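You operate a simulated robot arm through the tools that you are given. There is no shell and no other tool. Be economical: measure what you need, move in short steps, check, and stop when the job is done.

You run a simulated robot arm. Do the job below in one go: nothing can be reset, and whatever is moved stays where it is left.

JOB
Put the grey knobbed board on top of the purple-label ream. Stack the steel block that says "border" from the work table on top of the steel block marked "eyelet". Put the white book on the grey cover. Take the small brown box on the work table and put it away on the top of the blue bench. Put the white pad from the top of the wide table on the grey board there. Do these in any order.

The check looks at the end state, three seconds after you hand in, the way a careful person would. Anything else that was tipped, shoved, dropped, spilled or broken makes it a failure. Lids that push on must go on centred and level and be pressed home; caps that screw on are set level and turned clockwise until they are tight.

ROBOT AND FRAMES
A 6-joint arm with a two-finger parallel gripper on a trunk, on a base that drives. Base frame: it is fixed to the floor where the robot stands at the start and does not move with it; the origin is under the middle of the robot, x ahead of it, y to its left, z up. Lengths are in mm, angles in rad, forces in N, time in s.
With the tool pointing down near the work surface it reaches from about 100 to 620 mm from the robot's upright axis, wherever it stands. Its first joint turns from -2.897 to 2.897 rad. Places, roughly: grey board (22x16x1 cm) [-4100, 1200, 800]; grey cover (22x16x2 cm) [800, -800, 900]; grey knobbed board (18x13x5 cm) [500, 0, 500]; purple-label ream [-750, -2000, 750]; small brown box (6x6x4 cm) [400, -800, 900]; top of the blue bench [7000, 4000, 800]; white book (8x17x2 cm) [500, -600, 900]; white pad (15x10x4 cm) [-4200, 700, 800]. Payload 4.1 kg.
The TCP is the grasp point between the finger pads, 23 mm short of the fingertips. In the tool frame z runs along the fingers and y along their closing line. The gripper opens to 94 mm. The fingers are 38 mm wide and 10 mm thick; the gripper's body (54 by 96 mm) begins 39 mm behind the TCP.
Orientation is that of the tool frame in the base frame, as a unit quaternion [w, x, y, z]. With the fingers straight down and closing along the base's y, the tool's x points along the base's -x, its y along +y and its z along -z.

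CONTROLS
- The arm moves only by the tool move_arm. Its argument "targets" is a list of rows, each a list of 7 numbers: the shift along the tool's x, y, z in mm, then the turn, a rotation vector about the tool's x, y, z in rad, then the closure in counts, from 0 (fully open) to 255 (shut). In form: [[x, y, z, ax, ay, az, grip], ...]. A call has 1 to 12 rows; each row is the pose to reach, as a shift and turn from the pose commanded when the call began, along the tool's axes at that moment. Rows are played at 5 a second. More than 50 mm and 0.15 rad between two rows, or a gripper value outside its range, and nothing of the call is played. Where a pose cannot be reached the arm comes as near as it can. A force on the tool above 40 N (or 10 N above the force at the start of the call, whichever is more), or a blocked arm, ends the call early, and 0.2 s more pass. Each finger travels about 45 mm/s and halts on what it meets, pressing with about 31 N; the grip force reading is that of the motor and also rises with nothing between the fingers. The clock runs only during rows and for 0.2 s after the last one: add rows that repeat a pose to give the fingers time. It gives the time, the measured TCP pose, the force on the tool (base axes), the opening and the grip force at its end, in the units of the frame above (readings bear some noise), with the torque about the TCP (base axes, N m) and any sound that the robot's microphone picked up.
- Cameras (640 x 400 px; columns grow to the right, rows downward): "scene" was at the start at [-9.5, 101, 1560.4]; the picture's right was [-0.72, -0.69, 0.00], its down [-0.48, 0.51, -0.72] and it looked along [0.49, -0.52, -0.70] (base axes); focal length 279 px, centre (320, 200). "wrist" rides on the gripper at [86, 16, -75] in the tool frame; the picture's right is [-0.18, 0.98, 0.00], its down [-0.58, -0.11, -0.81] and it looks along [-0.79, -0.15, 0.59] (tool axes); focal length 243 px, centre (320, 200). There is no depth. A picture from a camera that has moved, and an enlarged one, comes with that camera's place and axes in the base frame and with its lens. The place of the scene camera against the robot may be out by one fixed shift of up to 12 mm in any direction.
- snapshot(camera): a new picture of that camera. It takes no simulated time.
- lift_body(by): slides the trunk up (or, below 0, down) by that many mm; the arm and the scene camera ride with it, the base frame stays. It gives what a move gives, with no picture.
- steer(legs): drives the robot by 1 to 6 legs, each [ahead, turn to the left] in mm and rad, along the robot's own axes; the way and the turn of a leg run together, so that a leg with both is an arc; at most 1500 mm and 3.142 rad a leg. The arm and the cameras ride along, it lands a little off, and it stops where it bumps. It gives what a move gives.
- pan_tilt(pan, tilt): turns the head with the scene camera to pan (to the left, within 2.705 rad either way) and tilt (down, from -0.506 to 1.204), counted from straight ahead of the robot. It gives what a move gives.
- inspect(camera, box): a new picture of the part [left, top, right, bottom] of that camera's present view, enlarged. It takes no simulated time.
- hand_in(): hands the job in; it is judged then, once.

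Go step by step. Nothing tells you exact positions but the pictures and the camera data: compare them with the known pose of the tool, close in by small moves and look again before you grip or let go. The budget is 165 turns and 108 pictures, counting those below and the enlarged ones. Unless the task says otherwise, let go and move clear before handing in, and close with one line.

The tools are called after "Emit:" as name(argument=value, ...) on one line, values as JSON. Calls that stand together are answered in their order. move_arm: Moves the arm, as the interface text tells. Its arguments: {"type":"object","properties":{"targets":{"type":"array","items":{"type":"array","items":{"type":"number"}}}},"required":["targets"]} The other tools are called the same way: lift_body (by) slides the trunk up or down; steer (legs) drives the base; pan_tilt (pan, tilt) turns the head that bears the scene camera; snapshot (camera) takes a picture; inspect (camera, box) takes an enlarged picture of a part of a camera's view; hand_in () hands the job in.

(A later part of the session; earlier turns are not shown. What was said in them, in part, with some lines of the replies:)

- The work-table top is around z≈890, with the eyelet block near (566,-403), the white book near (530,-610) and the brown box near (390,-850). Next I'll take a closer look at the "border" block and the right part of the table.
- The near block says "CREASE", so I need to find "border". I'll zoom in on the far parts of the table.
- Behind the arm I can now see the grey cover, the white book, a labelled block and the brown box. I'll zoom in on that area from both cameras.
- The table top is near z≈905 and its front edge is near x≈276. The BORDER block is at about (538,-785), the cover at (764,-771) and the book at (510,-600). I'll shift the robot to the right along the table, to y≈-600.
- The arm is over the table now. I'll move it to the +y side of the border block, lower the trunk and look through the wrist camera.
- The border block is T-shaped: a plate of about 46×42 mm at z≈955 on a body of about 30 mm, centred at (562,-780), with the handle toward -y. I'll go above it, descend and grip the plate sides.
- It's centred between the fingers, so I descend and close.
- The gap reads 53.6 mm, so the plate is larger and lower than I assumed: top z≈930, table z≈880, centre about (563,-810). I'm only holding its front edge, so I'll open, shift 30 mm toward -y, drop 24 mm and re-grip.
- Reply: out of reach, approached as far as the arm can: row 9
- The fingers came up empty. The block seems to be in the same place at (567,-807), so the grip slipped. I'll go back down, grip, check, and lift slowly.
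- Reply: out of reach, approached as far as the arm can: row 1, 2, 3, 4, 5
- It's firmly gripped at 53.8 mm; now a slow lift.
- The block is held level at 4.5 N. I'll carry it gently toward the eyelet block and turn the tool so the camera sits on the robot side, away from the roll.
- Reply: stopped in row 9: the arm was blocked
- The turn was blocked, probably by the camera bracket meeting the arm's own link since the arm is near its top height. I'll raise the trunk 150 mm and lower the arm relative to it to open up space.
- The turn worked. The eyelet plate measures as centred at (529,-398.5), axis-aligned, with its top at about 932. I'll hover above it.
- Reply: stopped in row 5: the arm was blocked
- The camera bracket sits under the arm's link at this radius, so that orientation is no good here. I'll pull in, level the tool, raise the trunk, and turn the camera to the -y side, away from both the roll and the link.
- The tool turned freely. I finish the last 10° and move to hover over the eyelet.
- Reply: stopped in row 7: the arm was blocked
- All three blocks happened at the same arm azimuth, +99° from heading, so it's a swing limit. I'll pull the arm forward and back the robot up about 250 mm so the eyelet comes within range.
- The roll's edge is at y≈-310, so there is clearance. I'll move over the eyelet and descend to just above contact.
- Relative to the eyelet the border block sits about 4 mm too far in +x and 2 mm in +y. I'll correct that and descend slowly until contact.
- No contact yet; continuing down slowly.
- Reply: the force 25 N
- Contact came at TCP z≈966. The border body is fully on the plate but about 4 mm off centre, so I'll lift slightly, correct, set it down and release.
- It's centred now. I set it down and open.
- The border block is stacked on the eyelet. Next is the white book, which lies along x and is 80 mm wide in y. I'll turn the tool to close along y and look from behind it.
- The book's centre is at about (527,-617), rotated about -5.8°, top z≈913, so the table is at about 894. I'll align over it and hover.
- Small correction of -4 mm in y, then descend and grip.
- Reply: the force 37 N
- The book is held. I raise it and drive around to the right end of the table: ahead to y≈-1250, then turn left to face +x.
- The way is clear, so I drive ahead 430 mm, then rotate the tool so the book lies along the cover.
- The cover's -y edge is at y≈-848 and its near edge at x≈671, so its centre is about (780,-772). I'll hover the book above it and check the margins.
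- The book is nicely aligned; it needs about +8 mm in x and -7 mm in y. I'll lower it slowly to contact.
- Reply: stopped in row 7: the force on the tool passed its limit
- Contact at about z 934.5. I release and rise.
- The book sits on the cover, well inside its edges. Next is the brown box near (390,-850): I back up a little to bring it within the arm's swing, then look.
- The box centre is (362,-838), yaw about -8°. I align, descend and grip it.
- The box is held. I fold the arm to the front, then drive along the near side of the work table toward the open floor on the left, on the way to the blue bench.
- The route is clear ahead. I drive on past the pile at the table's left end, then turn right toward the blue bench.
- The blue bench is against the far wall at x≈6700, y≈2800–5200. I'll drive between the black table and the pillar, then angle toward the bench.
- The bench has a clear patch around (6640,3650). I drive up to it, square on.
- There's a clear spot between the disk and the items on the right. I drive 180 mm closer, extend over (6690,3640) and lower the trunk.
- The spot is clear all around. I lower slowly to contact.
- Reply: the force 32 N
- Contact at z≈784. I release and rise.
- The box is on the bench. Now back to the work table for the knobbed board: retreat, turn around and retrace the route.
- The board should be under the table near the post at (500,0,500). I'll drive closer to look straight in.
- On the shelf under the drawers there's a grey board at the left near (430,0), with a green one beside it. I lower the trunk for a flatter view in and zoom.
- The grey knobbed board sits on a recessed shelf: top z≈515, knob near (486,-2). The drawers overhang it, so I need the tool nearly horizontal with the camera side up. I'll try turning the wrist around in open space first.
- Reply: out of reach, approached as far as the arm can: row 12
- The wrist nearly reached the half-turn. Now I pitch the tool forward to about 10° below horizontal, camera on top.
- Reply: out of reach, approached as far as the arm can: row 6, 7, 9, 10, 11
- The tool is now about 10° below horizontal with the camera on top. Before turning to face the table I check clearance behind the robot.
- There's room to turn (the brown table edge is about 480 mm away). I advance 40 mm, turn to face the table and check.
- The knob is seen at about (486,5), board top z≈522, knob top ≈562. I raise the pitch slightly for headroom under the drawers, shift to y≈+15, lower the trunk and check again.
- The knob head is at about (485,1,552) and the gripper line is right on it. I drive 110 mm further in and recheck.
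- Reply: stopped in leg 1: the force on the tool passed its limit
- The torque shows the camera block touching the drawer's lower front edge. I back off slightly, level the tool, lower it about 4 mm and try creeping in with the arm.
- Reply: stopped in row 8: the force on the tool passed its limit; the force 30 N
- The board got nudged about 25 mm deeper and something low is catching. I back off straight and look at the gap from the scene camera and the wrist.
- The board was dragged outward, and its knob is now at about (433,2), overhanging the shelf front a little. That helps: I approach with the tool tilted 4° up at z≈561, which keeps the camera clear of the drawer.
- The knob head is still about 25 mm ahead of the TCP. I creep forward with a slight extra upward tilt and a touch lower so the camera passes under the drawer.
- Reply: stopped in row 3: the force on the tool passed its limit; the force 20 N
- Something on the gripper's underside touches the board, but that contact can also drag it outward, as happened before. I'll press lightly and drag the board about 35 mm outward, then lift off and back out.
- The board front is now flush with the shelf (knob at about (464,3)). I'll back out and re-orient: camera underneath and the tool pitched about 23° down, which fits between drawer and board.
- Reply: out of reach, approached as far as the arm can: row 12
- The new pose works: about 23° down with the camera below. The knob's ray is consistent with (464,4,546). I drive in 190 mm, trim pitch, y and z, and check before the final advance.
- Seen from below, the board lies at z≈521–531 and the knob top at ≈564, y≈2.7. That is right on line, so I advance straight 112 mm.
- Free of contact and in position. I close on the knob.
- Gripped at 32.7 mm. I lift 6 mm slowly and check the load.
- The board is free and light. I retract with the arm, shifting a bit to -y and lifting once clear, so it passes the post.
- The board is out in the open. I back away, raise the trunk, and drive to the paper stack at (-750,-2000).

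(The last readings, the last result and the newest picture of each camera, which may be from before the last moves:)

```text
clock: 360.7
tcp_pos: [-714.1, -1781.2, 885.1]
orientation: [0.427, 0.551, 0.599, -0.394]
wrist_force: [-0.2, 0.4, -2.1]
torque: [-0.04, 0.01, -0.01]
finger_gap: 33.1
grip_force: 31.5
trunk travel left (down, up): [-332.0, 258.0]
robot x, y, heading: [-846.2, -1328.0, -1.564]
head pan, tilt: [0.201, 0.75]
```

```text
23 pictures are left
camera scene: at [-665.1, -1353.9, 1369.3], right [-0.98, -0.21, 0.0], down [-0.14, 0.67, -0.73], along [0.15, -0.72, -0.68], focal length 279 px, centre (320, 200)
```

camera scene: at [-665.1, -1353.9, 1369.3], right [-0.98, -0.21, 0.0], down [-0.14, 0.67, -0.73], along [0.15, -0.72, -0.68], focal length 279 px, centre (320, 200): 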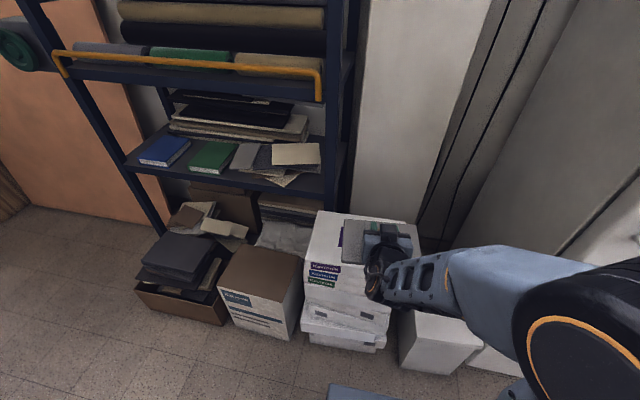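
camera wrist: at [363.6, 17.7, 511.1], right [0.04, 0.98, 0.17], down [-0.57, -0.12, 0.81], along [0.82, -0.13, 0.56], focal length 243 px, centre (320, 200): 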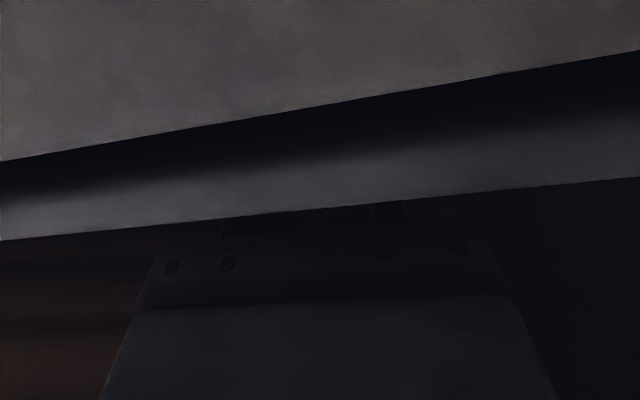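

The held board is right above the stack front. The top ream spans about x -835..-537, y -1963..-1775, with its top near 750. I move to centre over it and lower partway.

Emit:
move_arm(targets=[[-4, 2, 11, 0, 0, 0, 255], [-9, 5, 28, 0, 0, 0, 255], [-15, 8.5, 45, 0, 0, 0, 255], [-21, 12, 62, 0, 0, 0, 255], [-26, 15, 76, 0, 0, 0, 255], [-29.5, 16.6, 85.8, 0, 0, 0, 255], [-29.5, 16.6, 85.8, 0, 0, 0, 255]])

Emit:
lift_body(by=-65)

Emit:
inspect(camera="scene", box=[260, 160, 460, 300])

Emit:
snapshot(camera="wrist")

```text
clock: 362.3
tcp_pos: [-689.3, -1870.6, 884.3]
orientation: [0.426, 0.552, 0.599, -0.394]
wrist_force: [0.9, 0.5, -2.6]
torque: [0.0, 0.0, -0.03]
finger_gap: 32.8
grip_force: 30.7
trunk travel left (down, up): [-332.0, 258.0]
robot x, y, heading: [-844.4, -1327.9, -1.562]
head pan, tilt: [0.201, 0.75]
```

```text
clock: 363.4
tcp_pos: [-690.2, -1869.9, 819.6]
orientation: [0.427, 0.551, 0.599, -0.394]
wrist_force: [0.0, 0.3, -1.2]
torque: [-0.02, -0.02, 0.01]
finger_gap: 33.1
grip_force: 31.2
trunk travel left (down, up): [-267.0, 323.0]
robot x, y, heading: [-841.3, -1325.8, -1.564]
head pan, tilt: [0.201, 0.75]
```

```text
2.86 times, centred on (360, 230) of scene
camera zoom: at [-665.1, -1353.8, 1304.2], right [-0.98, -0.21, 0.0], down [-0.14, 0.67, -0.73], along [0.15, -0.72, -0.68], focal length 796 px, centre (206, 114)
```

zoom: 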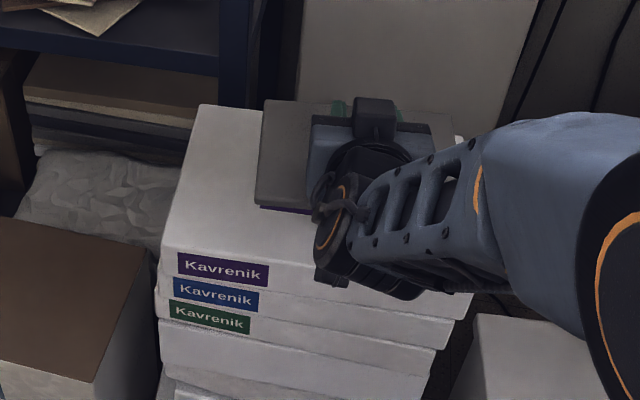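

```text
21 pictures are left
camera wrist: at [-679.8, -1769.7, 760.2], right [0.98, 0.02, 0.17], down [-0.15, 0.56, 0.81], along [-0.08, -0.83, 0.56], focal length 243 px, centre (320, 200)
```

wrist: 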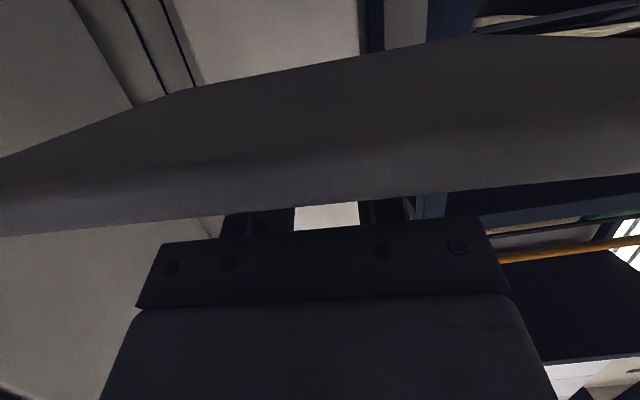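

The ream top is at ~752 with its front face at y≈-1758. The wrist camera hangs low in front, so I set the board toward the front: TCP y≈-1827, which keeps it fully on the ream and the camera in front of the stack. Then I lower to contact.

Emit:
move_arm(targets=[[4, 1, -12, 0, 0, 0, 255], [9, 2.2, -26, 0, 0, 0, 255], [13.9, 3.5, -40.5, 0, 0, 0, 255], [13.9, 3.5, -40.5, 0, 0, 0, 255], [17.7, 3.5, -39.2, 0, 0, 0, 255], [21.5, 3.5, -37.9, 0, 0, 0, 255], [25.2, 3.5, -36.6, 0, 0, 0, 255], [28, 3.5, -35.6, 0, 0, 0, 255], [30, 3.5, -35, 0, 0, 0, 255], [31, 3.5, -34.6, 0, 0, 0, 255]])

Emit:
inspect(camera="scene", box=[260, 160, 460, 300])

```text
clock: 365.6
tcp_pos: [-690.5, -1828.4, 801.0]
orientation: [0.427, 0.551, 0.599, -0.395]
wrist_force: [-1.1, 0.5, -2.1]
torque: [-0.03, 0.01, -0.01]
finger_gap: 32.9
grip_force: 31.0
trunk travel left (down, up): [-267.0, 323.0]
robot x, y, heading: [-845.8, -1330.7, -1.56]
head pan, tilt: [0.201, 0.75]
```

```text
2.86 times, centred on (360, 230) of scene
camera zoom: at [-665.1, -1353.8, 1304.2], right [-0.98, -0.21, 0.0], down [-0.14, 0.67, -0.73], along [0.15, -0.72, -0.68], focal length 796 px, centre (206, 114)
```

zoom: 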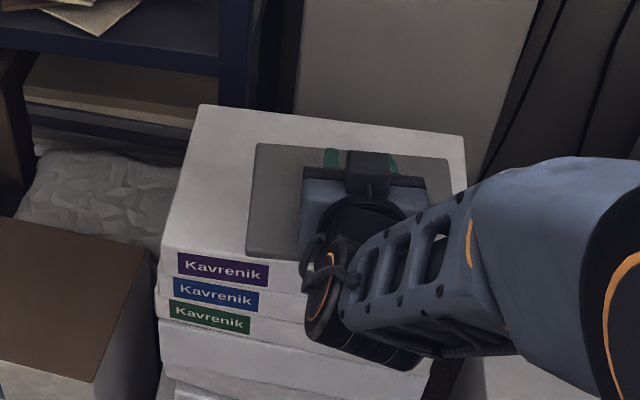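

The board is almost down. I shift it 5 mm further onto the ream and lower to contact.

Emit:
move_arm(targets=[[-1.6, -0.4, 4.7, 0, 0, 0, 255], [0.3, -0.4, 5.3, 0, 0, 0, 255], [1.7, -0.4, 5.8, 0, 0, 0, 255], [3.1, -0.4, 6.3, 0, 0, 0, 255], [4.1, -0.4, 6.6, 0, 0, 0, 255], [5, -0.4, 7, 0, 0, 0, 255], [6, -0.4, 7.3, 0, 0, 0, 255], [6, -0.4, 7.3, 0, 0, 0, 255]])

```text
clock: 367.4
tcp_pos: [-689.4, -1832.5, 792.3]
orientation: [0.427, 0.551, 0.598, -0.395]
wrist_force: [-0.5, -0.3, -1.1]
torque: [0.0, 0.0, -0.02]
finger_gap: 32.8
grip_force: 30.7
trunk travel left (down, up): [-267.0, 323.0]
robot x, y, heading: [-845.3, -1328.6, -1.561]
head pan, tilt: [0.201, 0.75]
```

Emit:
move_arm(targets=[[1, 0, 0.3, 0, 0, 0, 255], [2, 0, 0.6, 0, 0, 0, 255], [3, 0, 1, 0, 0, 0, 255], [4, 0, 1.4, 0, 0, 0, 255], [5, 0, 1.7, 0, 0, 0, 255], [6, 0, 2, 0, 0, 0, 255], [7, 0, 2.4, 0, 0, 0, 255], [8, 0, 2.7, 0, 0, 0, 255], [8, 0, 2.7, 0, 0, 0, 255]])

Emit:
inspect(camera="scene", box=[260, 160, 460, 300])

```text
clock: 369.4
tcp_pos: [-691.1, -1832.6, 784.0]
orientation: [0.427, 0.55, 0.599, -0.395]
wrist_force: [-0.6, 0.0, -1.4]
torque: [-0.01, -0.03, -0.01]
finger_gap: 32.8
grip_force: 30.9
trunk travel left (down, up): [-267.0, 323.0]
robot x, y, heading: [-842.3, -1328.2, -1.559]
head pan, tilt: [0.201, 0.75]
```

```text
2.86 times, centred on (360, 230) of scene
camera zoom: at [-665.1, -1353.9, 1304.2], right [-0.98, -0.21, 0.0], down [-0.14, 0.67, -0.73], along [0.15, -0.72, -0.68], focal length 796 px, centre (206, 114)
```

zoom: 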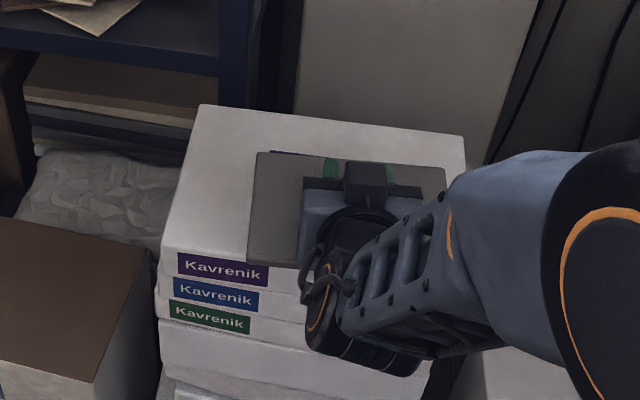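

No contact yet, so the ream top is lower than I thought and the board is right at its front edge. I move 12 mm further in, then keep lowering.

Emit:
move_arm(targets=[[-1.3, -0.3, 3.8, 0, 0, 0, 255], [-2.6, -0.7, 7.5, 0, 0, 0, 255], [-3.9, -1, 11.3, 0, 0, 0, 255], [-2.9, -1, 11.6, 0, 0, 0, 255], [-1.9, -1, 12, 0, 0, 0, 255], [-1, -1, 12.3, 0, 0, 0, 255], [0, -1, 12.6, 0, 0, 0, 255], [1, -1, 13, 0, 0, 0, 255], [2, -1, 13.3, 0, 0, 0, 255], [3, -1, 13.6, 0, 0, 0, 255], [4, -1, 14, 0, 0, 0, 255]])

```text
clock: 371.8
tcp_pos: [-689.4, -1844.0, 775.6]
orientation: [0.427, 0.551, 0.599, -0.394]
wrist_force: [0.1, -0.1, -1.7]
torque: [0.02, -0.01, 0.0]
finger_gap: 32.8
grip_force: 31.3
trunk travel left (down, up): [-267.0, 323.0]
robot x, y, heading: [-841.9, -1325.8, -1.56]
head pan, tilt: [0.201, 0.75]
```

Emit:
move_arm(targets=[[1, 0, 0.8, 0, 0, 0, 255], [2, 0, 1.6, 0, 0, 0, 255], [3, 0, 2.5, 0, 0, 0, 255], [4, 0, 3.3, 0, 0, 0, 255], [5, 0, 4, 0, 0, 0, 255], [6, 0, 4.9, 0, 0, 0, 255], [7, 0, 5.7, 0, 0, 0, 255], [8, 0, 6.5, 0, 0, 0, 255], [9, 0, 7.3, 0, 0, 0, 255], [10, 0, 8.1, 0, 0, 0, 255]])

Emit:
inspect(camera="scene", box=[260, 160, 460, 300])

```text
clock: 374.0
tcp_pos: [-689.2, -1849.4, 764.4]
orientation: [0.428, 0.55, 0.599, -0.394]
wrist_force: [0.1, 0.2, -2.3]
torque: [0.02, 0.0, 0.01]
finger_gap: 33.1
grip_force: 30.9
trunk travel left (down, up): [-267.0, 323.0]
robot x, y, heading: [-843.0, -1325.9, -1.561]
head pan, tilt: [0.201, 0.75]
```

```text
2.86 times, centred on (360, 230) of scene
camera zoom: at [-665.1, -1353.9, 1304.2], right [-0.98, -0.21, 0.0], down [-0.14, 0.67, -0.73], along [0.15, -0.72, -0.68], focal length 796 px, centre (206, 114)
```

zoom: 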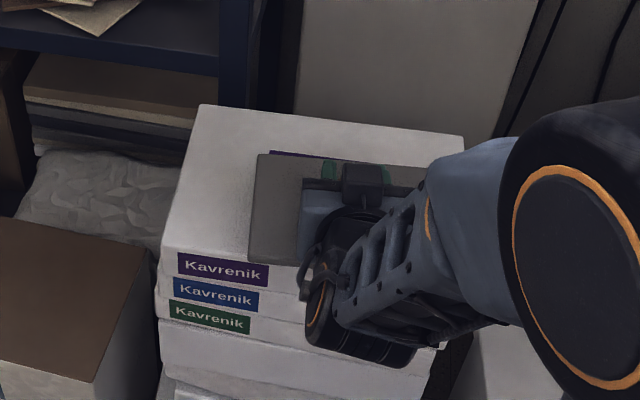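

Emit:
move_arm(targets=[[-1.3, -0.3, 3.8, 0, 0, 0, 255], [-2.6, -0.7, 7.5, 0, 0, 0, 255], [-3.9, -1, 11.3, 0, 0, 0, 255], [-2.9, -1, 11.6, 0, 0, 0, 255], [-1.9, -1, 12, 0, 0, 0, 255], [-1, -1, 12.3, 0, 0, 0, 255], [0, -1, 12.6, 0, 0, 0, 255], [1, -1, 13, 0, 0, 0, 255], [2, -1, 13.3, 0, 0, 0, 255], [3, -1, 13.6, 0, 0, 0, 255], [4, -1, 14, 0, 0, 0, 255], [5, -1, 14.3, 0, 0, 0, 255]])

```text
clock: 376.6
tcp_pos: [-688.7, -1861.3, 754.5]
orientation: [0.427, 0.551, 0.599, -0.394]
wrist_force: [0.1, 1.3, -2.0]
torque: [-0.02, 0.02, 0.0]
finger_gap: 33.0
grip_force: 31.0
trunk travel left (down, up): [-267.0, 323.0]
robot x, y, heading: [-838.8, -1328.1, -1.561]
head pan, tilt: [0.201, 0.75]
```

Emit:
move_arm(targets=[[0.9, 0, 1.1, 0, 0, 0, 255], [1.7, -0.1, 2.3, 0, 0, 0, 255], [2.6, -0.2, 3.4, 0, 0, 0, 255], [3.5, -0.3, 4.6, 0, 0, 0, 255], [4.4, -0.3, 5.7, 0, 0, 0, 255], [5.2, -0.4, 6.8, 0, 0, 0, 255], [6.1, -0.5, 8, 0, 0, 0, 255], [7, -0.5, 9.1, 0, 0, 0, 255], [7.8, -0.6, 10.3, 0, 0, 0, 255], [8.7, -0.7, 11.4, 0, 0, 0, 255]])

Emit:
inspect(camera="scene", box=[260, 160, 460, 300])

```text
clock: 378.8
tcp_pos: [-689.5, -1869.5, 742.4]
orientation: [0.428, 0.551, 0.598, -0.395]
wrist_force: [0.1, 0.1, -1.7]
torque: [0.0, 0.04, 0.03]
finger_gap: 33.1
grip_force: 30.6
trunk travel left (down, up): [-267.0, 323.0]
robot x, y, heading: [-842.7, -1322.9, -1.559]
head pan, tilt: [0.201, 0.75]
```

```text
2.86 times, centred on (360, 230) of scene
camera zoom: at [-665.1, -1353.9, 1304.2], right [-0.98, -0.21, 0.0], down [-0.14, 0.67, -0.73], along [0.15, -0.72, -0.68], focal length 796 px, centre (206, 114)
```

zoom: 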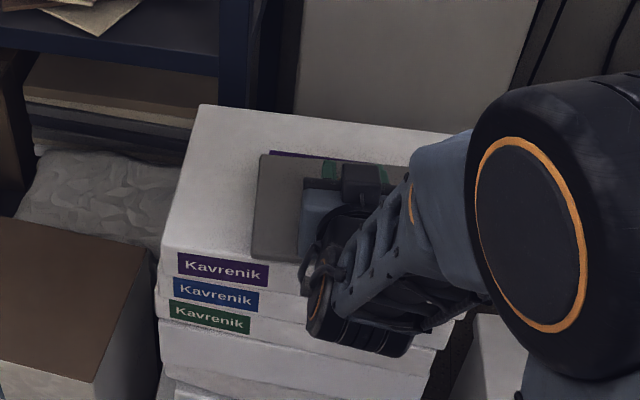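

Using the A4 proportions, the ream top is at about 685 and its front at y≈-1809. I move 11 mm further in and continue lowering.

Emit:
move_arm(targets=[[-1.8, -0.4, 5.2, 0, 0, 0, 255], [-3.6, -0.9, 10.4, 0, 0, 0, 255], [-1.7, -0.9, 11, 0, 0, 0, 255], [0.2, -0.9, 11.7, 0, 0, 0, 255], [2.1, -0.9, 12.3, 0, 0, 0, 255], [4, -0.9, 13, 0, 0, 0, 255], [5.4, -0.9, 13.5, 0, 0, 0, 255], [6.8, -0.9, 14, 0, 0, 0, 255], [7.8, -0.9, 14.3, 0, 0, 0, 255], [8.7, -0.9, 14.6, 0, 0, 0, 255], [9.7, -0.9, 15, 0, 0, 0, 255], [10.6, -0.9, 15.3, 0, 0, 0, 255]])

```text
clock: 381.4
tcp_pos: [-689.7, -1878.5, 727.9]
orientation: [0.427, 0.551, 0.598, -0.395]
wrist_force: [0.3, -2.0, 4.0]
torque: [0.3, 0.24, 0.06]
finger_gap: 33.2
grip_force: 30.7
trunk travel left (down, up): [-267.0, 323.0]
robot x, y, heading: [-845.8, -1331.5, -1.559]
head pan, tilt: [0.201, 0.75]
```

Contact. I check the margins before releasing.

Emit:
inspect(camera="scene", box=[260, 160, 460, 300])

```text
2.86 times, centred on (360, 230) of scene
camera zoom: at [-665.2, -1353.7, 1304.4], right [-0.98, -0.21, 0.0], down [-0.14, 0.67, -0.73], along [0.15, -0.72, -0.68], focal length 796 px, centre (206, 114)
```

zoom: 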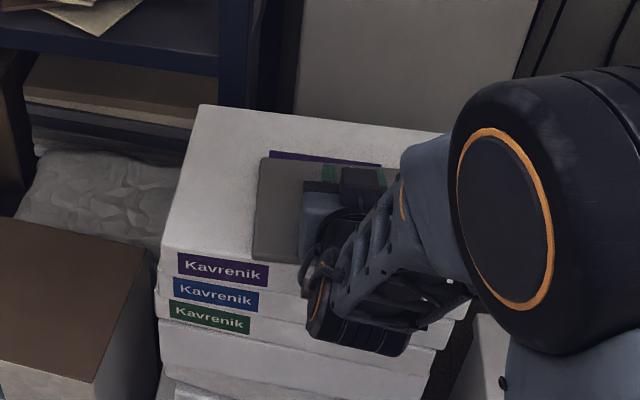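

The front margin is only about 4 mm, so I lift slightly, move 8 mm further back, set down and release.

Emit:
move_arm(targets=[[-3.8, 0, -1.3, 0, 0, 0, 255], [-5.8, -0.3, 3, 0, 0, 0, 255], [-6.4, -0.7, 6.2, 0, 0, 0, 255], [-4.4, -0.7, 6.9, 0, 0, 0, 255], [-3, -0.7, 7.4, 0, 0, 0, 255], [-2.4, -0.7, 7.6, 0, 0, 0, 255], [-2.4, -0.7, 7.6, 0, 0, 0, 255]])

```text
clock: 383.0
tcp_pos: [-688.1, -1887.3, 728.8]
orientation: [0.428, 0.55, 0.599, -0.395]
wrist_force: [0.5, 1.3, 6.6]
torque: [0.53, 0.01, -0.02]
finger_gap: 33.1
grip_force: 30.3
trunk travel left (down, up): [-267.0, 323.0]
robot x, y, heading: [-842.6, -1325.0, -1.561]
head pan, tilt: [0.201, 0.75]
```

Emit:
move_arm(targets=[[0, 0, 0, 0, 0, 0, 150], [0, 0, 0, 0, 0, 0, 0], [0, 0, 0, 0, 0, 0, 0], [0, 0, 0, 0, 0, 0, 0], [0, 0, 0, 0, 0, 0, 0], [-3, 2, -15, 0, 0, 0, 0], [-2, 3.5, -45, 0, 0, 0, 0], [2, 6, -85, 0, 0, 0, 0], [6, 9, -125, 0, 0, 0, 0]])

Emit:
inspect(camera="scene", box=[260, 160, 460, 300])

```text
clock: 385.0
tcp_pos: [-687.9, -1769.7, 760.7]
orientation: [0.426, 0.552, 0.599, -0.394]
wrist_force: [0.6, -0.5, -0.4]
torque: [-0.01, -0.02, 0.01]
finger_gap: 94.2
grip_force: 0.2
trunk travel left (down, up): [-267.0, 323.0]
robot x, y, heading: [-841.5, -1331.0, -1.559]
head pan, tilt: [0.201, 0.75]
```

```text
2.86 times, centred on (360, 230) of scene
camera zoom: at [-665.1, -1354.0, 1304.2], right [-0.98, -0.21, 0.0], down [-0.14, 0.67, -0.73], along [0.15, -0.72, -0.68], focal length 796 px, centre (206, 114)
```

zoom: 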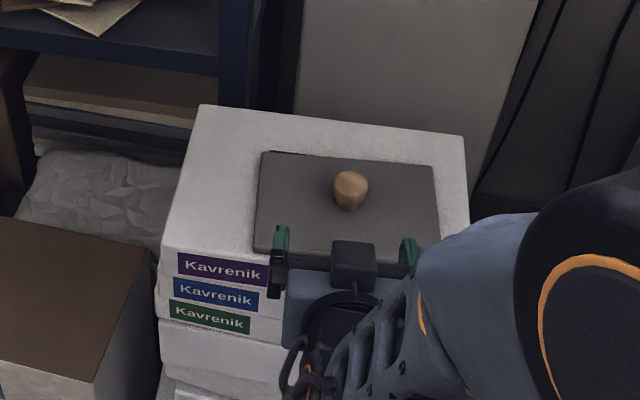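

The knobbed board sits level on the purple-label ream. Last is the white pad on the wide table to the west. I back off, point the tool down again, turn west and look.

Emit:
steer(legs=[[-230, 0]])

Emit:
move_arm(targets=[[0, 0, 0, 0, 0.14, 0, 0], [0, 0, 0, 0, 0.28, 0, 0], [0, 0, 0, 0, 0.42, 0, 0], [0, 0, 0, 0, 0.56, 0, 0], [0, 0, 0, 0, 0.7, 0, 0], [0, 0, 0, 0, 0.84, 0, 0], [0, 0, 0, 0, 0.98, 0, 0], [0, 0, 0, 0, 1.12, 0, 0], [0, 0, 0, 0, 1.24, 0, 0], [0, 0, 0, 0, 1.24, 0, 0]])

Emit:
lift_body(by=250)

Emit:
steer(legs=[[0, -1.58]])

Emit:
pan_tilt(pan=-0.2, tilt=0.3)

Emit:
snapshot(camera="scene")

```text
clock: 386.7
tcp_pos: [-688.8, -1537.3, 762.2]
orientation: [0.425, 0.553, 0.598, -0.395]
wrist_force: [0.6, 0.5, 0.1]
torque: [-0.02, 0.02, -0.03]
finger_gap: 94.2
grip_force: 0.0
trunk travel left (down, up): [-267.0, 323.0]
robot x, y, heading: [-844.2, -1097.4, -1.56]
head pan, tilt: [0.201, 0.75]
```

```text
clock: 388.9
tcp_pos: [-690.3, -1537.6, 760.8]
orientation: [-0.001, 0.677, 0.736, -0.001]
wrist_force: [0.4, 0.5, -0.9]
torque: [-0.02, 0.01, 0.04]
finger_gap: 94.1
grip_force: 0.0
out of reach, approached as far as the arm can: row 5
trunk travel left (down, up): [-267.0, 323.0]
robot x, y, heading: [-847.0, -1098.5, -1.558]
head pan, tilt: [0.201, 0.75]
```

```text
clock: 391.5
tcp_pos: [-690.8, -1538.0, 1011.8]
orientation: [-0.001, 0.678, 0.736, -0.001]
wrist_force: [-0.3, 0.5, -0.4]
torque: [-0.02, 0.03, 0.01]
finger_gap: 94.2
grip_force: 0.0
trunk travel left (down, up): [-517.0, 73.0]
robot x, y, heading: [-846.7, -1099.4, -1.557]
head pan, tilt: [0.201, 0.75]
```

```text
clock: 395.8
tcp_pos: [-1293.3, -1224.3, 1011.9]
orientation: [-0.001, 1.0, 0.01, 0.0]
wrist_force: [0.2, 0.3, 0.6]
torque: [0.02, 0.03, -0.02]
finger_gap: 94.1
grip_force: 0.0
trunk travel left (down, up): [-517.0, 73.0]
robot x, y, heading: [-845.1, -1096.3, 3.094]
head pan, tilt: [0.201, 0.75]
```

```text
clock: 396.7
tcp_pos: [-1293.6, -1224.7, 1011.4]
orientation: [-0.001, 1.0, 0.011, 0.0]
wrist_force: [0.1, 0.5, 0.6]
torque: [-0.03, -0.01, 0.01]
finger_gap: 93.7
grip_force: 0.1
trunk travel left (down, up): [-517.0, 73.0]
robot x, y, heading: [-843.7, -1097.8, 3.091]
head pan, tilt: [-0.201, 0.3]
```

```text
14 pictures are left
camera scene: at [-889.7, -1249.3, 1594.5], right [0.25, 0.97, 0.0], down [0.29, -0.07, -0.95], along [-0.93, 0.24, -0.3], focal length 279 px, centre (320, 200)
```

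scene: 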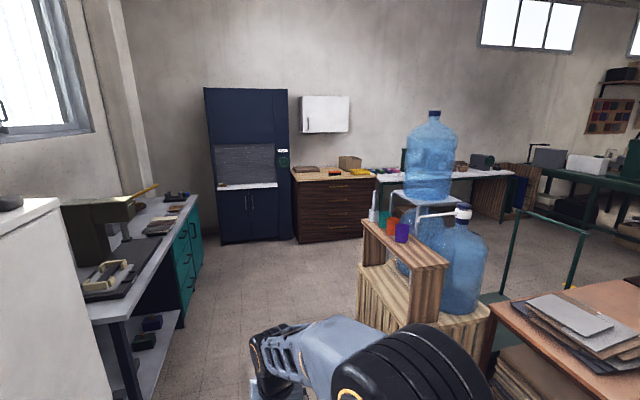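

I see the way west between the teal bench and the crate stand; the wide table is the white one along the west wall. I drive there to stand parallel with the table on my left.

Emit:
steer(legs=[[0, 0.05], [1400, 0], [800, 0], [0, -1.017], [1050, 0], [0, -0.554]])

Emit:
pan_tilt(pan=0.75, tilt=0.45)

Emit:
snapshot(camera="scene")

```text
clock: 417.2
tcp_pos: [-3806.1, 243.6, 1010.1]
orientation: [-0.001, 0.746, -0.665, 0.001]
wrist_force: [0.2, -0.8, 0.0]
torque: [0.0, 0.01, -0.02]
finger_gap: 94.0
grip_force: 0.0
trunk travel left (down, up): [-517.0, 73.0]
robot x, y, heading: [-3640.3, -192.0, 1.614]
head pan, tilt: [-0.201, 0.3]
```

```text
clock: 418.4
tcp_pos: [-3806.2, 244.2, 1010.9]
orientation: [0.0, 0.746, -0.666, 0.0]
wrist_force: [0.4, -0.6, -0.5]
torque: [0.02, 0.0, 0.0]
finger_gap: 94.2
grip_force: 0.0
trunk travel left (down, up): [-517.0, 73.0]
robot x, y, heading: [-3635.7, -190.1, 1.614]
head pan, tilt: [0.75, 0.45]
```

```text
13 pictures are left
camera scene: at [-3872.8, -199.7, 1580.7], right [0.7, 0.71, 0.0], down [0.31, -0.31, -0.9], along [-0.64, 0.63, -0.44], focal length 279 px, centre (320, 200)
```

scene: 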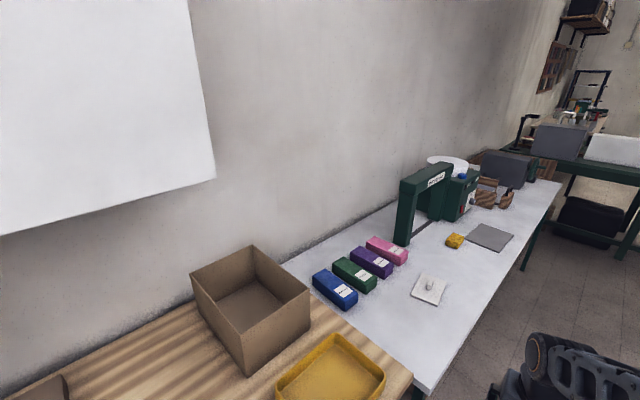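

The white pad at (-4155,666) has a grip knob on top, and the grey board lies at (-4114,1227). I drive 750 mm ahead and bring the arm over to look at the pad.

Emit:
steer(legs=[[750, -0.03]])

Emit:
move_arm(targets=[[36, 31.5, 0, 0, 0, 0, 0], [72, 63, 0, 0, 0, 0, 0], [108, 94.6, 0, 0, 0, 0, 0], [144.5, 126, 0, 0, 0, 0, 0], [180.7, 157.7, 0, 0, 0, 0, 0], [216.8, 189, 0, 0, 0, 0, 0], [253, 220.8, 0, 0, 0, 0, 0], [289, 252, 0, 0, 0, 0, 0], [325, 284, 0, 0, 0, 0, 0], [361, 315.5, 0, 0, 0, 0, 0], [397.5, 347, 0, 0, 0, 0, 0], [397.5, 347, 0, 0, 0, 0, 0]])

Emit:
lift_body(by=-60)

Emit:
snapshot(camera="wrist")

```text
clock: 422.5
tcp_pos: [-3819.4, 1009.7, 1011.2]
orientation: [0.0, 0.738, -0.675, 0.0]
wrist_force: [-0.2, -0.9, -0.1]
torque: [-0.01, -0.02, -0.04]
finger_gap: 93.9
grip_force: 0.1
trunk travel left (down, up): [-517.0, 73.0]
robot x, y, heading: [-3658.8, 572.2, 1.588]
head pan, tilt: [0.75, 0.45]
```

```text
clock: 425.1
tcp_pos: [-4127.4, 580.6, 1009.1]
orientation: [-0.001, 0.737, -0.676, 0.001]
wrist_force: [0.2, 0.0, 0.5]
torque: [0.03, 0.01, 0.01]
finger_gap: 94.1
grip_force: 0.0
trunk travel left (down, up): [-517.0, 73.0]
robot x, y, heading: [-3661.1, 568.2, 1.59]
head pan, tilt: [0.75, 0.45]
```

```text
clock: 426.1
tcp_pos: [-4126.1, 581.6, 950.3]
orientation: [-0.001, 0.738, -0.675, 0.001]
wrist_force: [-0.5, 0.2, 1.1]
torque: [0.02, 0.02, 0.01]
finger_gap: 94.0
grip_force: 0.0
trunk travel left (down, up): [-457.0, 133.0]
robot x, y, heading: [-3663.1, 570.5, 1.591]
head pan, tilt: [0.75, 0.45]
```

```text
12 pictures are left
camera wrist: at [-4133.1, 493.9, 1023.5], right [-1.0, 0.1, 0.0], down [0.06, 0.59, 0.81], along [0.08, 0.8, -0.59], focal length 243 px, centre (320, 200)
```

wrist: 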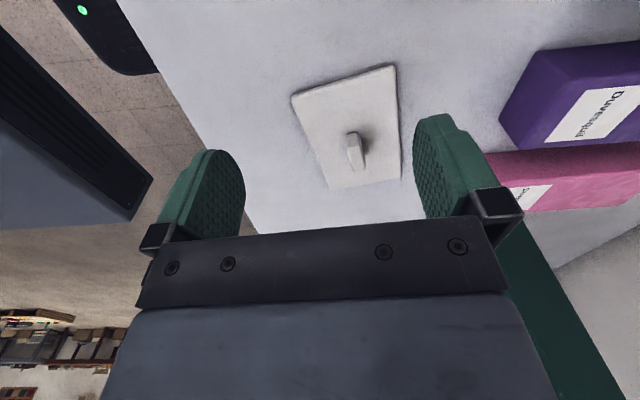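

The pad is a plate with a small grip on top. I zoom in on it.

Emit:
inspect(camera="wrist", box=[280, 50, 420, 200])

```text
2.67 times, centred on (350, 125) of wrist
camera zoom: at [-4133.1, 493.9, 1023.5], right [-1.0, 0.1, 0.0], down [0.06, 0.59, 0.81], along [0.08, 0.8, -0.59], focal length 647 px, centre (240, 400)
```

zoom: 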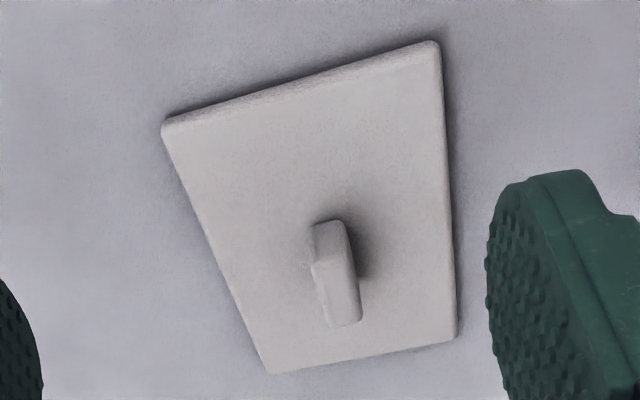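

The pad's centre is (-4156,686), plate top ≈801, with a 36×12 mm grip bar along the pad's long axis (~11° turned). I align over it and hover.

Emit:
move_arm(targets=[[-36, 7, 0, 0, 0, -0.035, 0], [-72, 14, 0, 0, 0, -0.07, 0], [-106.7, 20.6, 10, 0, 0, -0.103, 0], [-106.7, 20.6, 50, 0, 0, -0.103, 0], [-106.7, 20.6, 85, 0, 0, -0.103, 0], [-106.7, 20.6, 100, 0, 0, -0.103, 0], [-106.7, 20.6, 100, 0, 0, -0.103, 0]])

Emit:
snapshot(camera="wrist")

```text
clock: 427.7
tcp_pos: [-4154.5, 687.4, 848.5]
orientation: [0.0, 0.771, -0.637, 0.001]
wrist_force: [-0.1, 0.2, 0.3]
torque: [0.01, 0.03, 0.0]
finger_gap: 94.1
grip_force: 0.1
trunk travel left (down, up): [-457.0, 133.0]
robot x, y, heading: [-3658.7, 568.6, 1.587]
head pan, tilt: [0.75, 0.45]
```

```text
10 pictures are left
camera wrist: at [-4153.3, 598.7, 921.3], right [-1.0, -0.01, 0.0], down [-0.01, 0.59, 0.81], along [0.0, 0.81, -0.59], focal length 243 px, centre (320, 200)
```

wrist: 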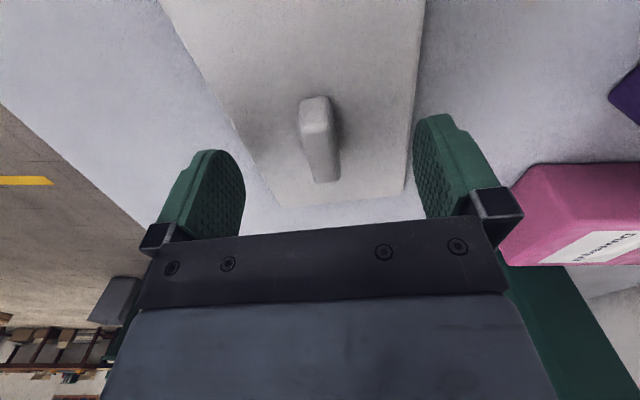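

Well aligned. I descend and close on the grip.

Emit:
move_arm(targets=[[0, 0, 10, 0, 0, 0, 0], [0, 0, 16, 0, 0, 0, 0], [0, 0, 19, 0, 0, 0, 0], [0, 0, 19, 0, 0, 0, 255], [0, 0, 19, 0, 0, 0, 255], [0, 0, 19, 0, 0, 0, 255], [0, 0, 19, 0, 0, 0, 255], [0, 0, 19, 0, 0, 0, 255], [0, 0, 19, 0, 0, 0, 255], [0, 0, 19, 0, 0, 0, 255], [0, 0, 19, 0, 0, 0, 255]])

Emit:
move_arm(targets=[[0, 0, -1, 0, 0, 0, 255], [0, 0, -3, 0, 0, 0, 255], [0, 0, -6, 0, 0, 0, 255], [0, 0, -10, 0, 0, 0, 255], [0, 0, -18, 0, 0, 0, 255], [0, 0, -30, 0, 0, 0, 255], [0, 0, -30, 0, 0, 0, 255]])

Emit:
snapshot(camera="wrist")

```text
clock: 430.1
tcp_pos: [-4158.7, 684.2, 833.1]
orientation: [0.001, 0.772, -0.636, -0.003]
wrist_force: [-15.2, 1.2, 33.2]
torque: [0.22, -0.7, 0.17]
finger_gap: 23.4
grip_force: 30.7
trunk travel left (down, up): [-457.0, 133.0]
robot x, y, heading: [-3657.8, 569.1, 1.586]
head pan, tilt: [0.75, 0.45]
```

```text
clock: 431.7
tcp_pos: [-4155.3, 683.3, 862.1]
orientation: [0.0, 0.771, -0.637, 0.001]
wrist_force: [-0.3, 1.0, -0.1]
torque: [0.02, 0.03, 0.02]
finger_gap: 15.4
grip_force: 31.2
trunk travel left (down, up): [-457.0, 133.0]
robot x, y, heading: [-3661.6, 567.9, 1.591]
head pan, tilt: [0.75, 0.45]
```

```text
9 pictures are left
camera wrist: at [-4153.2, 596.8, 934.8], right [-1.0, -0.01, 0.0], down [-0.01, 0.59, 0.81], along [0.0, 0.81, -0.59], focal length 243 px, centre (320, 200)
```

wrist: 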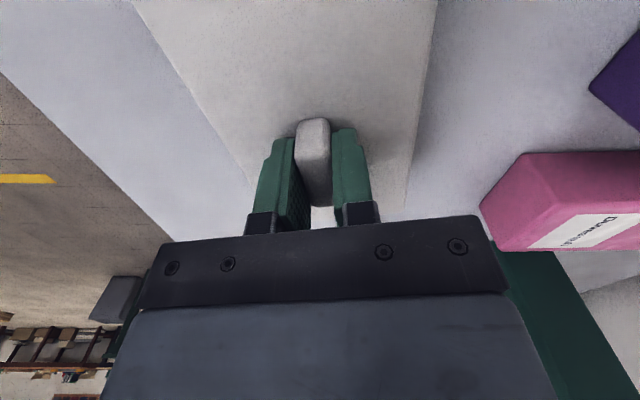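

The pad is held by its grip. I raise it, pull it in toward the robot to stay clear of the press, and drive 520 mm ahead to the grey board.

Emit:
move_arm(targets=[[0, 0, -10, 0, 0, 0, 255], [0, 0, -28, 0, 0, 0, 255], [0, 0, -48, 0, 0, 0, 255], [3, -16, -66, 0, 0, 0, 255], [8, -40, -80, 0, 0, 0, 255], [12, -64, -90, 0, 0, 0, 255], [17, -88, -95, 0, 0, 0, 255], [21, -112, -95, 0, 0, 0, 255], [24.6, -127.7, -95, 0, 0, 0, 255], [24.6, -127.7, -95, 0, 0, 0, 255]])

Emit:
steer(legs=[[480, -0.02]])

Emit:
snapshot(camera="scene")

```text
clock: 433.9
tcp_pos: [-4026.2, 683.7, 955.3]
orientation: [-0.001, 0.771, -0.637, 0.0]
wrist_force: [-0.1, -0.2, -0.6]
torque: [-0.02, 0.02, 0.02]
finger_gap: 15.6
grip_force: 30.8
trunk travel left (down, up): [-457.0, 133.0]
robot x, y, heading: [-3662.8, 571.8, 1.586]
head pan, tilt: [0.75, 0.45]
```

```text
clock: 436.7
tcp_pos: [-4029.1, 1159.7, 956.3]
orientation: [-0.001, 0.767, -0.642, 0.0]
wrist_force: [-0.1, 0.3, -0.6]
torque: [0.01, -0.03, 0.05]
finger_gap: 15.2
grip_force: 30.7
trunk travel left (down, up): [-457.0, 133.0]
robot x, y, heading: [-3667.8, 1042.8, 1.564]
head pan, tilt: [0.75, 0.45]
```

```text
8 pictures are left
camera scene: at [-3900.4, 1040.8, 1520.6], right [0.73, 0.68, 0.0], down [0.3, -0.32, -0.9], along [-0.62, 0.66, -0.44], focal length 279 px, centre (320, 200)
```

scene: 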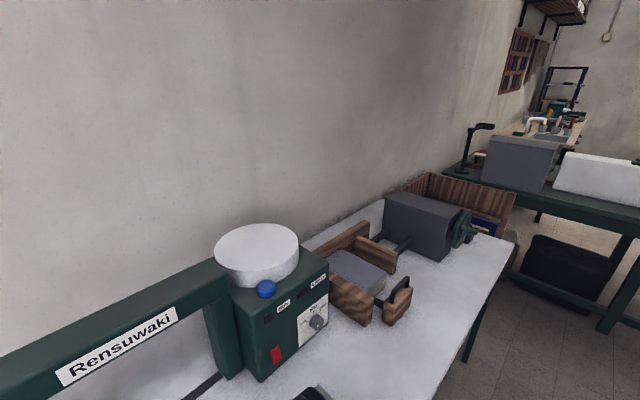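

The board is below the view; I tilt the head down.

Emit:
pan_tilt(pan=0.9, tilt=1.15)

Emit:
snapshot(camera="scene")

```text
clock: 437.8
tcp_pos: [-4029.5, 1159.0, 955.7]
orientation: [-0.001, 0.767, -0.642, 0.001]
wrist_force: [-1.0, 1.0, -0.7]
torque: [0.04, 0.03, 0.01]
finger_gap: 15.2
grip_force: 31.3
trunk travel left (down, up): [-457.0, 133.0]
robot x, y, heading: [-3666.7, 1038.3, 1.572]
head pan, tilt: [0.901, 1.15]
```

```text
7 pictures are left
camera scene: at [-3884.3, 1010.6, 1465.4], right [0.62, 0.79, 0.0], down [0.72, -0.57, -0.41], along [-0.32, 0.25, -0.91], focal length 279 px, centre (320, 200)
```

scene: 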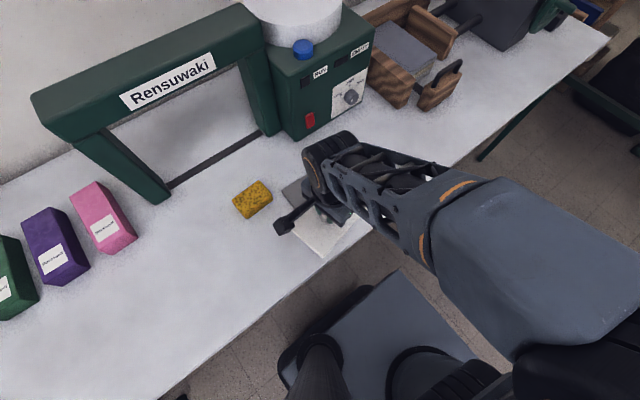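

I move the pad over the estimated board centre (-4105,1200), turn it to match the board, lower partway, and look.

Emit:
move_arm(targets=[[-5, 7, 0, 0, 0, 0.05, 255], [-14, 20, 4, 0, 0, 0.12, 255], [-24, 34, 12, 0, 0, 0.19, 255], [-34, 48, 22, 0, 0, 0.26, 255], [-43, 61, 34, 0, 0, 0.26, 255], [-47.9, 68.7, 46, 0, 0, 0.26, 255], [-47.9, 68.7, 55, 0, 0, 0.26, 255], [-47.9, 68.7, 55, 0, 0, 0.26, 255]])

Emit:
snapshot(camera="wrist")

Emit:
inspect(camera="scene", box=[200, 100, 400, 240])

```text
clock: 439.6
tcp_pos: [-4105.2, 1194.9, 900.7]
orientation: [0.0, -0.677, 0.736, -0.001]
wrist_force: [-0.1, 0.0, -1.2]
torque: [0.0, 0.03, -0.01]
finger_gap: 15.1
grip_force: 31.0
trunk travel left (down, up): [-457.0, 133.0]
robot x, y, heading: [-3668.6, 1043.2, 1.572]
head pan, tilt: [0.901, 1.15]
```

```text
6 pictures are left
camera wrist: at [-4126.5, 1110.7, 973.5], right [-0.96, 0.27, 0.0], down [0.16, 0.57, 0.81], along [0.22, 0.78, -0.59], focal length 243 px, centre (320, 200)
```

wrist: 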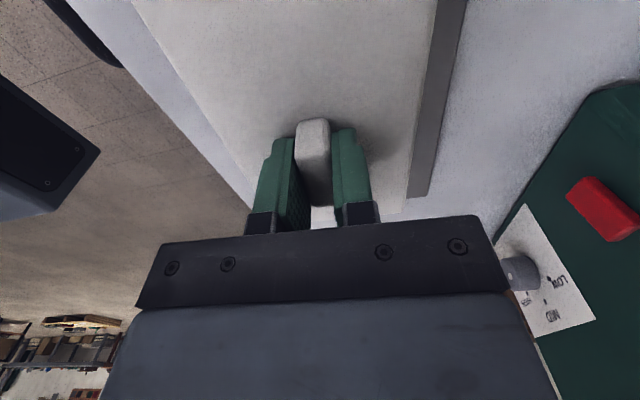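

```text
2.86 times, centred on (300, 170) of scene
camera zoom: at [-3884.3, 1010.6, 1465.4], right [0.62, 0.79, 0.0], down [0.72, -0.57, -0.41], along [-0.32, 0.25, -0.91], focal length 796 px, centre (377, 286)
```

zoom: 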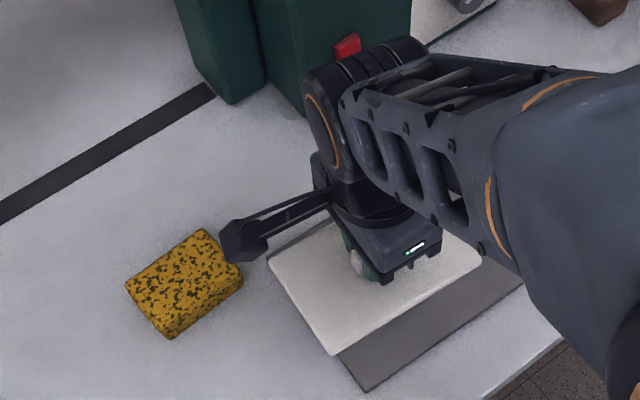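

The board's edges are at about x -4187..-4038 and y 1121..1345, so its centre is about (-4112,1233). I shift the pad (-7,+37) and lower to just above.

Emit:
move_arm(targets=[[-6, 2, 0, 0, 0, 0, 255], [-16, 5, 4, 0, 0, 0, 255], [-27, 8, 14, 0, 0, 0, 255], [-36.3, 10.1, 26, 0, 0, 0, 255], [-36.3, 10.1, 36, 0, 0, 0, 255], [-36.3, 10.1, 43, 0, 0, 0, 255], [-36.3, 10.1, 46, 0, 0, 0, 255], [-36.3, 10.1, 46, 0, 0, 0, 255]])

Emit:
inspect(camera="scene", box=[200, 100, 400, 240])

```text
clock: 441.4
tcp_pos: [-4112.6, 1233.1, 855.4]
orientation: [0.0, -0.677, 0.736, -0.001]
wrist_force: [0.7, 0.4, -0.7]
torque: [0.02, 0.01, -0.02]
finger_gap: 15.3
grip_force: 30.8
trunk travel left (down, up): [-457.0, 133.0]
robot x, y, heading: [-3665.0, 1041.2, 1.572]
head pan, tilt: [0.901, 1.15]
```

```text
2.86 times, centred on (300, 170) of scene
camera zoom: at [-3884.3, 1010.6, 1465.4], right [0.62, 0.79, 0.0], down [0.72, -0.57, -0.41], along [-0.32, 0.25, -0.91], focal length 796 px, centre (377, 286)
```

zoom: 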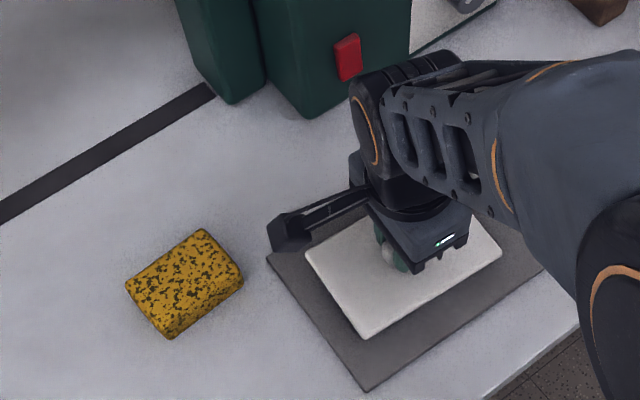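

The pad is well inside the board. I lower it slowly to contact.

Emit:
move_arm(targets=[[0, 0, 2, 0, 0, 0, 255], [0, 0, 4, 0, 0, 0, 255], [0, 0, 6, 0, 0, 0, 255], [0, 0, 7.5, 0, 0, 0, 255], [0, 0, 9, 0, 0, 0, 255], [0, 0, 10.5, 0, 0, 0, 255], [0, 0, 12, 0, 0, 0, 255], [0, 0, 13, 0, 0, 0, 255], [0, 0, 14, 0, 0, 0, 255], [0, 0, 15, 0, 0, 0, 255]])

```text
clock: 443.6
tcp_pos: [-4111.5, 1233.2, 841.3]
orientation: [0.0, -0.676, 0.737, 0.001]
wrist_force: [-0.5, 2.6, 16.0]
torque: [-0.29, -0.13, 0.04]
finger_gap: 15.3
grip_force: 31.4
trunk travel left (down, up): [-457.0, 133.0]
robot x, y, heading: [-3666.2, 1040.9, 1.567]
head pan, tilt: [0.901, 1.15]
```

Contact at z≈841. I release and rise.

Emit:
move_arm(targets=[[0, 0, -1, 0, 0, 0, 200], [0, 0, -1, 0, 0, 0, 100], [0, 0, -1, 0, 0, 0, 0], [0, 0, -1, 0, 0, 0, 0], [0, 0, -1, 0, 0, 0, 0], [0, 0, -1, 0, 0, 0, 0], [0, 0, -18, 0, 0, 0, 0], [0, 0, -50, 0, 0, 0, 0], [0, 0, -90, 0, 0, 0, 0], [30, -20, -120, 0, 0, 0, 0]])

Emit:
inspect(camera="scene", box=[200, 100, 400, 240])

```text
clock: 445.8
tcp_pos: [-4093.8, 1199.0, 958.1]
orientation: [0.001, -0.677, 0.736, 0.0]
wrist_force: [-0.6, 0.4, -0.7]
torque: [-0.01, -0.01, 0.01]
finger_gap: 94.1
grip_force: 0.1
trunk travel left (down, up): [-457.0, 133.0]
robot x, y, heading: [-3662.4, 1035.8, 1.57]
head pan, tilt: [0.901, 1.15]
```

```text
2.86 times, centred on (300, 170) of scene
camera zoom: at [-3884.1, 1010.6, 1465.3], right [0.62, 0.79, 0.0], down [0.72, -0.57, -0.41], along [-0.32, 0.25, -0.91], focal length 796 px, centre (377, 286)
```

zoom: 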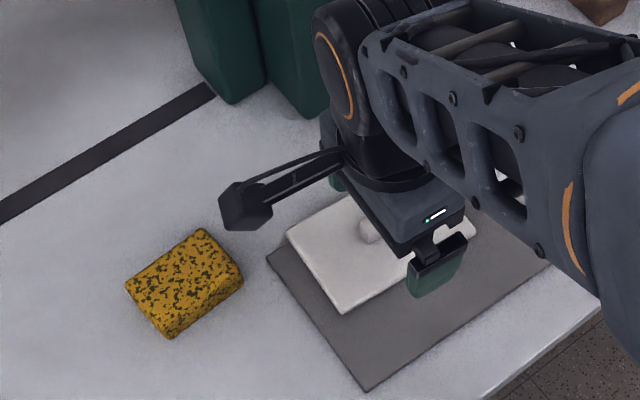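

The pad slid about 25 mm toward the wall as the fingers opened, so it sits slightly past the board's edge. I'll re-grip it and recentre; first a look from the wrist.

Emit:
move_arm(targets=[[40, 10, 0, 0, 0, 0, 0], [70, 15, 0, 0, 0, 0, 0], [70, 15, 0, 0, 0, 0, 0]])

Emit:
snapshot(camera="wrist")

```text
clock: 446.6
tcp_pos: [-4117.5, 1129.9, 956.5]
orientation: [0.0, -0.677, 0.736, -0.001]
wrist_force: [0.6, -0.3, -0.3]
torque: [0.0, 0.01, -0.03]
finger_gap: 94.0
grip_force: 0.1
trunk travel left (down, up): [-457.0, 133.0]
robot x, y, heading: [-3665.5, 1040.6, 1.573]
head pan, tilt: [0.901, 1.15]
```

```text
2 pictures are left
camera wrist: at [-4139.5, 1045.9, 1029.9], right [-0.96, 0.27, 0.0], down [0.16, 0.57, 0.81], along [0.22, 0.78, -0.59], focal length 243 px, centre (320, 200)
```

wrist: 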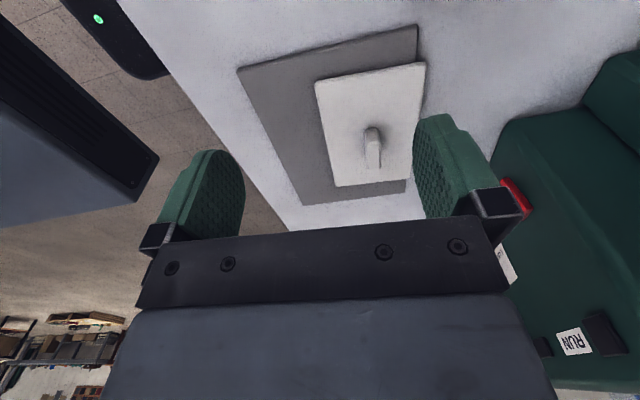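

Only 2 pictures remain, so I act on measurements. The pad centre is (-4145,1230) and the board centre (-4111,1238). I'll re-grip the bar 4 mm higher, because the fingertips dragged the plate last time.

Emit:
move_arm(targets=[[-32, 12, 0, 0, 0, 0, 0], [-64, 24, 0, 0, 0, 0, 0], [-96.4, 35.6, 5, 0, 0, 0, 0], [-96.4, 35.6, 45, 0, 0, 0, 0], [-96.4, 35.6, 80, 0, 0, 0, 0], [-96.4, 35.6, 100, 0, 0, 0, 0], [-96.4, 35.6, 108, 0, 0, 0, 0], [-96.4, 35.6, 111, 0, 0, 0, 0], [-96.4, 35.6, 111, 0, 0, 0, 0]])

Emit:
move_arm(targets=[[0, 0, 0, 0, 0, 0, 255], [0, 0, 0, 0, 0, 0, 255], [0, 0, 0, 0, 0, 0, 255], [0, 0, 0, 0, 0, 0, 255], [0, 0, 0, 0, 0, 0, 255], [0, 0, 0, 0, 0, 0, 255], [0, 0, 0, 0, 0, 0, 255], [0, 0, 0, 0, 0, 0, 255]])

```text
clock: 448.6
tcp_pos: [-4141.9, 1232.5, 848.8]
orientation: [0.001, -0.677, 0.736, -0.001]
wrist_force: [0.2, -0.8, 0.4]
torque: [0.0, 0.03, 0.04]
finger_gap: 94.0
grip_force: 0.0
trunk travel left (down, up): [-457.0, 133.0]
robot x, y, heading: [-3668.1, 1039.4, 1.57]
head pan, tilt: [0.901, 1.15]
```

```text
clock: 450.4
tcp_pos: [-4142.3, 1232.7, 848.6]
orientation: [0.0, -0.676, 0.737, -0.001]
wrist_force: [0.2, 0.6, 0.8]
torque: [0.04, 0.12, 0.03]
finger_gap: 15.2
grip_force: 31.1
trunk travel left (down, up): [-457.0, 133.0]
robot x, y, heading: [-3664.3, 1041.5, 1.572]
head pan, tilt: [0.901, 1.15]
```

The bar is gripped with the tips clear of the plate. I lift 10 mm, shift 31 mm toward the centre, lower, and release gently.

Emit:
move_arm(targets=[[0, 0, -2, 0, 0, 0, 255], [0, 0, -6, 0, 0, 0, 255], [0, 0, -10, 0, 0, 0, 255], [-2, -8, -10, 0, 0, 0, 255], [-5, -18, -10, 0, 0, 0, 255], [-8, -27, -10, 0, 0, 0, 255], [-8.6, -30.4, -10, 0, 0, 0, 255], [-8.6, -30.4, -7, 0, 0, 0, 255], [-8.6, -30.4, -4, 0, 0, 0, 255], [-8.6, -30.4, -2, 0, 0, 0, 255], [-8.6, -30.4, -0.5, 0, 0, 0, 255], [-8.6, -30.4, 0.5, 0, 0, 0, 255]])

```text
clock: 453.0
tcp_pos: [-4110.6, 1237.7, 849.5]
orientation: [0.001, -0.676, 0.737, 0.0]
wrist_force: [-0.8, 2.1, 2.9]
torque: [-0.04, 0.08, -0.02]
finger_gap: 14.9
grip_force: 30.9
trunk travel left (down, up): [-457.0, 133.0]
robot x, y, heading: [-3663.2, 1045.3, 1.572]
head pan, tilt: [0.901, 1.15]
```

Light contact. I open slowly, rise and verify.

Emit:
move_arm(targets=[[0, 0, 0, 0, 0, 0, 215], [0, 0, 0, 0, 0, 0, 190], [0, 0, 0, 0, 0, 0, 150], [0, 0, 0, 0, 0, 0, 100], [0, 0, 0, 0, 0, 0, 40], [0, 0, 0, 0, 0, 0, 0], [0, 0, 0, 0, 0, 0, 0], [0, 0, -15, 0, 0, 0, 0], [0, 0, -50, 0, 0, 0, 0], [0, 0, -95, 0, 0, 0, 0], [40, 0, -110, 0, 0, 0, 0], [85, 0, -110, 0, 0, 0, 0]])

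Emit:
snapshot(camera="wrist")

```text
clock: 455.6
tcp_pos: [-4118.0, 1150.3, 958.4]
orientation: [0.0, -0.677, 0.736, -0.001]
wrist_force: [0.2, -0.7, -0.2]
torque: [0.03, 0.0, 0.03]
finger_gap: 94.0
grip_force: 0.1
trunk travel left (down, up): [-457.0, 133.0]
robot x, y, heading: [-3665.1, 1038.5, 1.576]
head pan, tilt: [0.901, 1.15]
```

```text
1 pictures are left
camera wrist: at [-4140.0, 1065.4, 1031.5], right [-0.96, 0.27, 0.0], down [0.16, 0.57, 0.81], along [0.22, 0.78, -0.59], focal length 243 px, centre (320, 200)
```

wrist: 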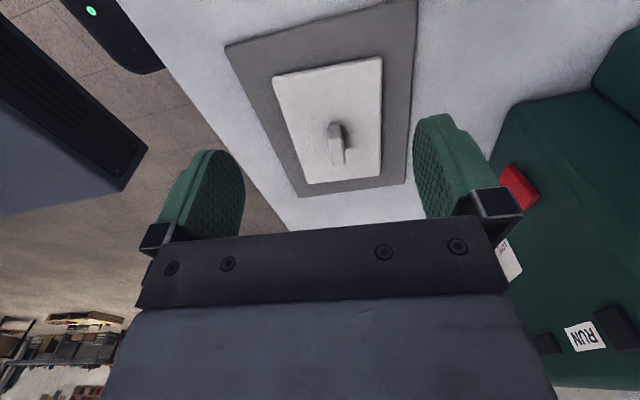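

The pad is now centred on the grey board and the gripper is clear. All five items are in place, so I hand in.

Emit:
hand_in()

```text
The job is handed in.
```

All five placements are done and handed in: the knobbed board is on the purple-label ream, the border block is on the eyelet block, the book is on the grey cover, the brown box is on the blue bench, and the pad is on the grey board.
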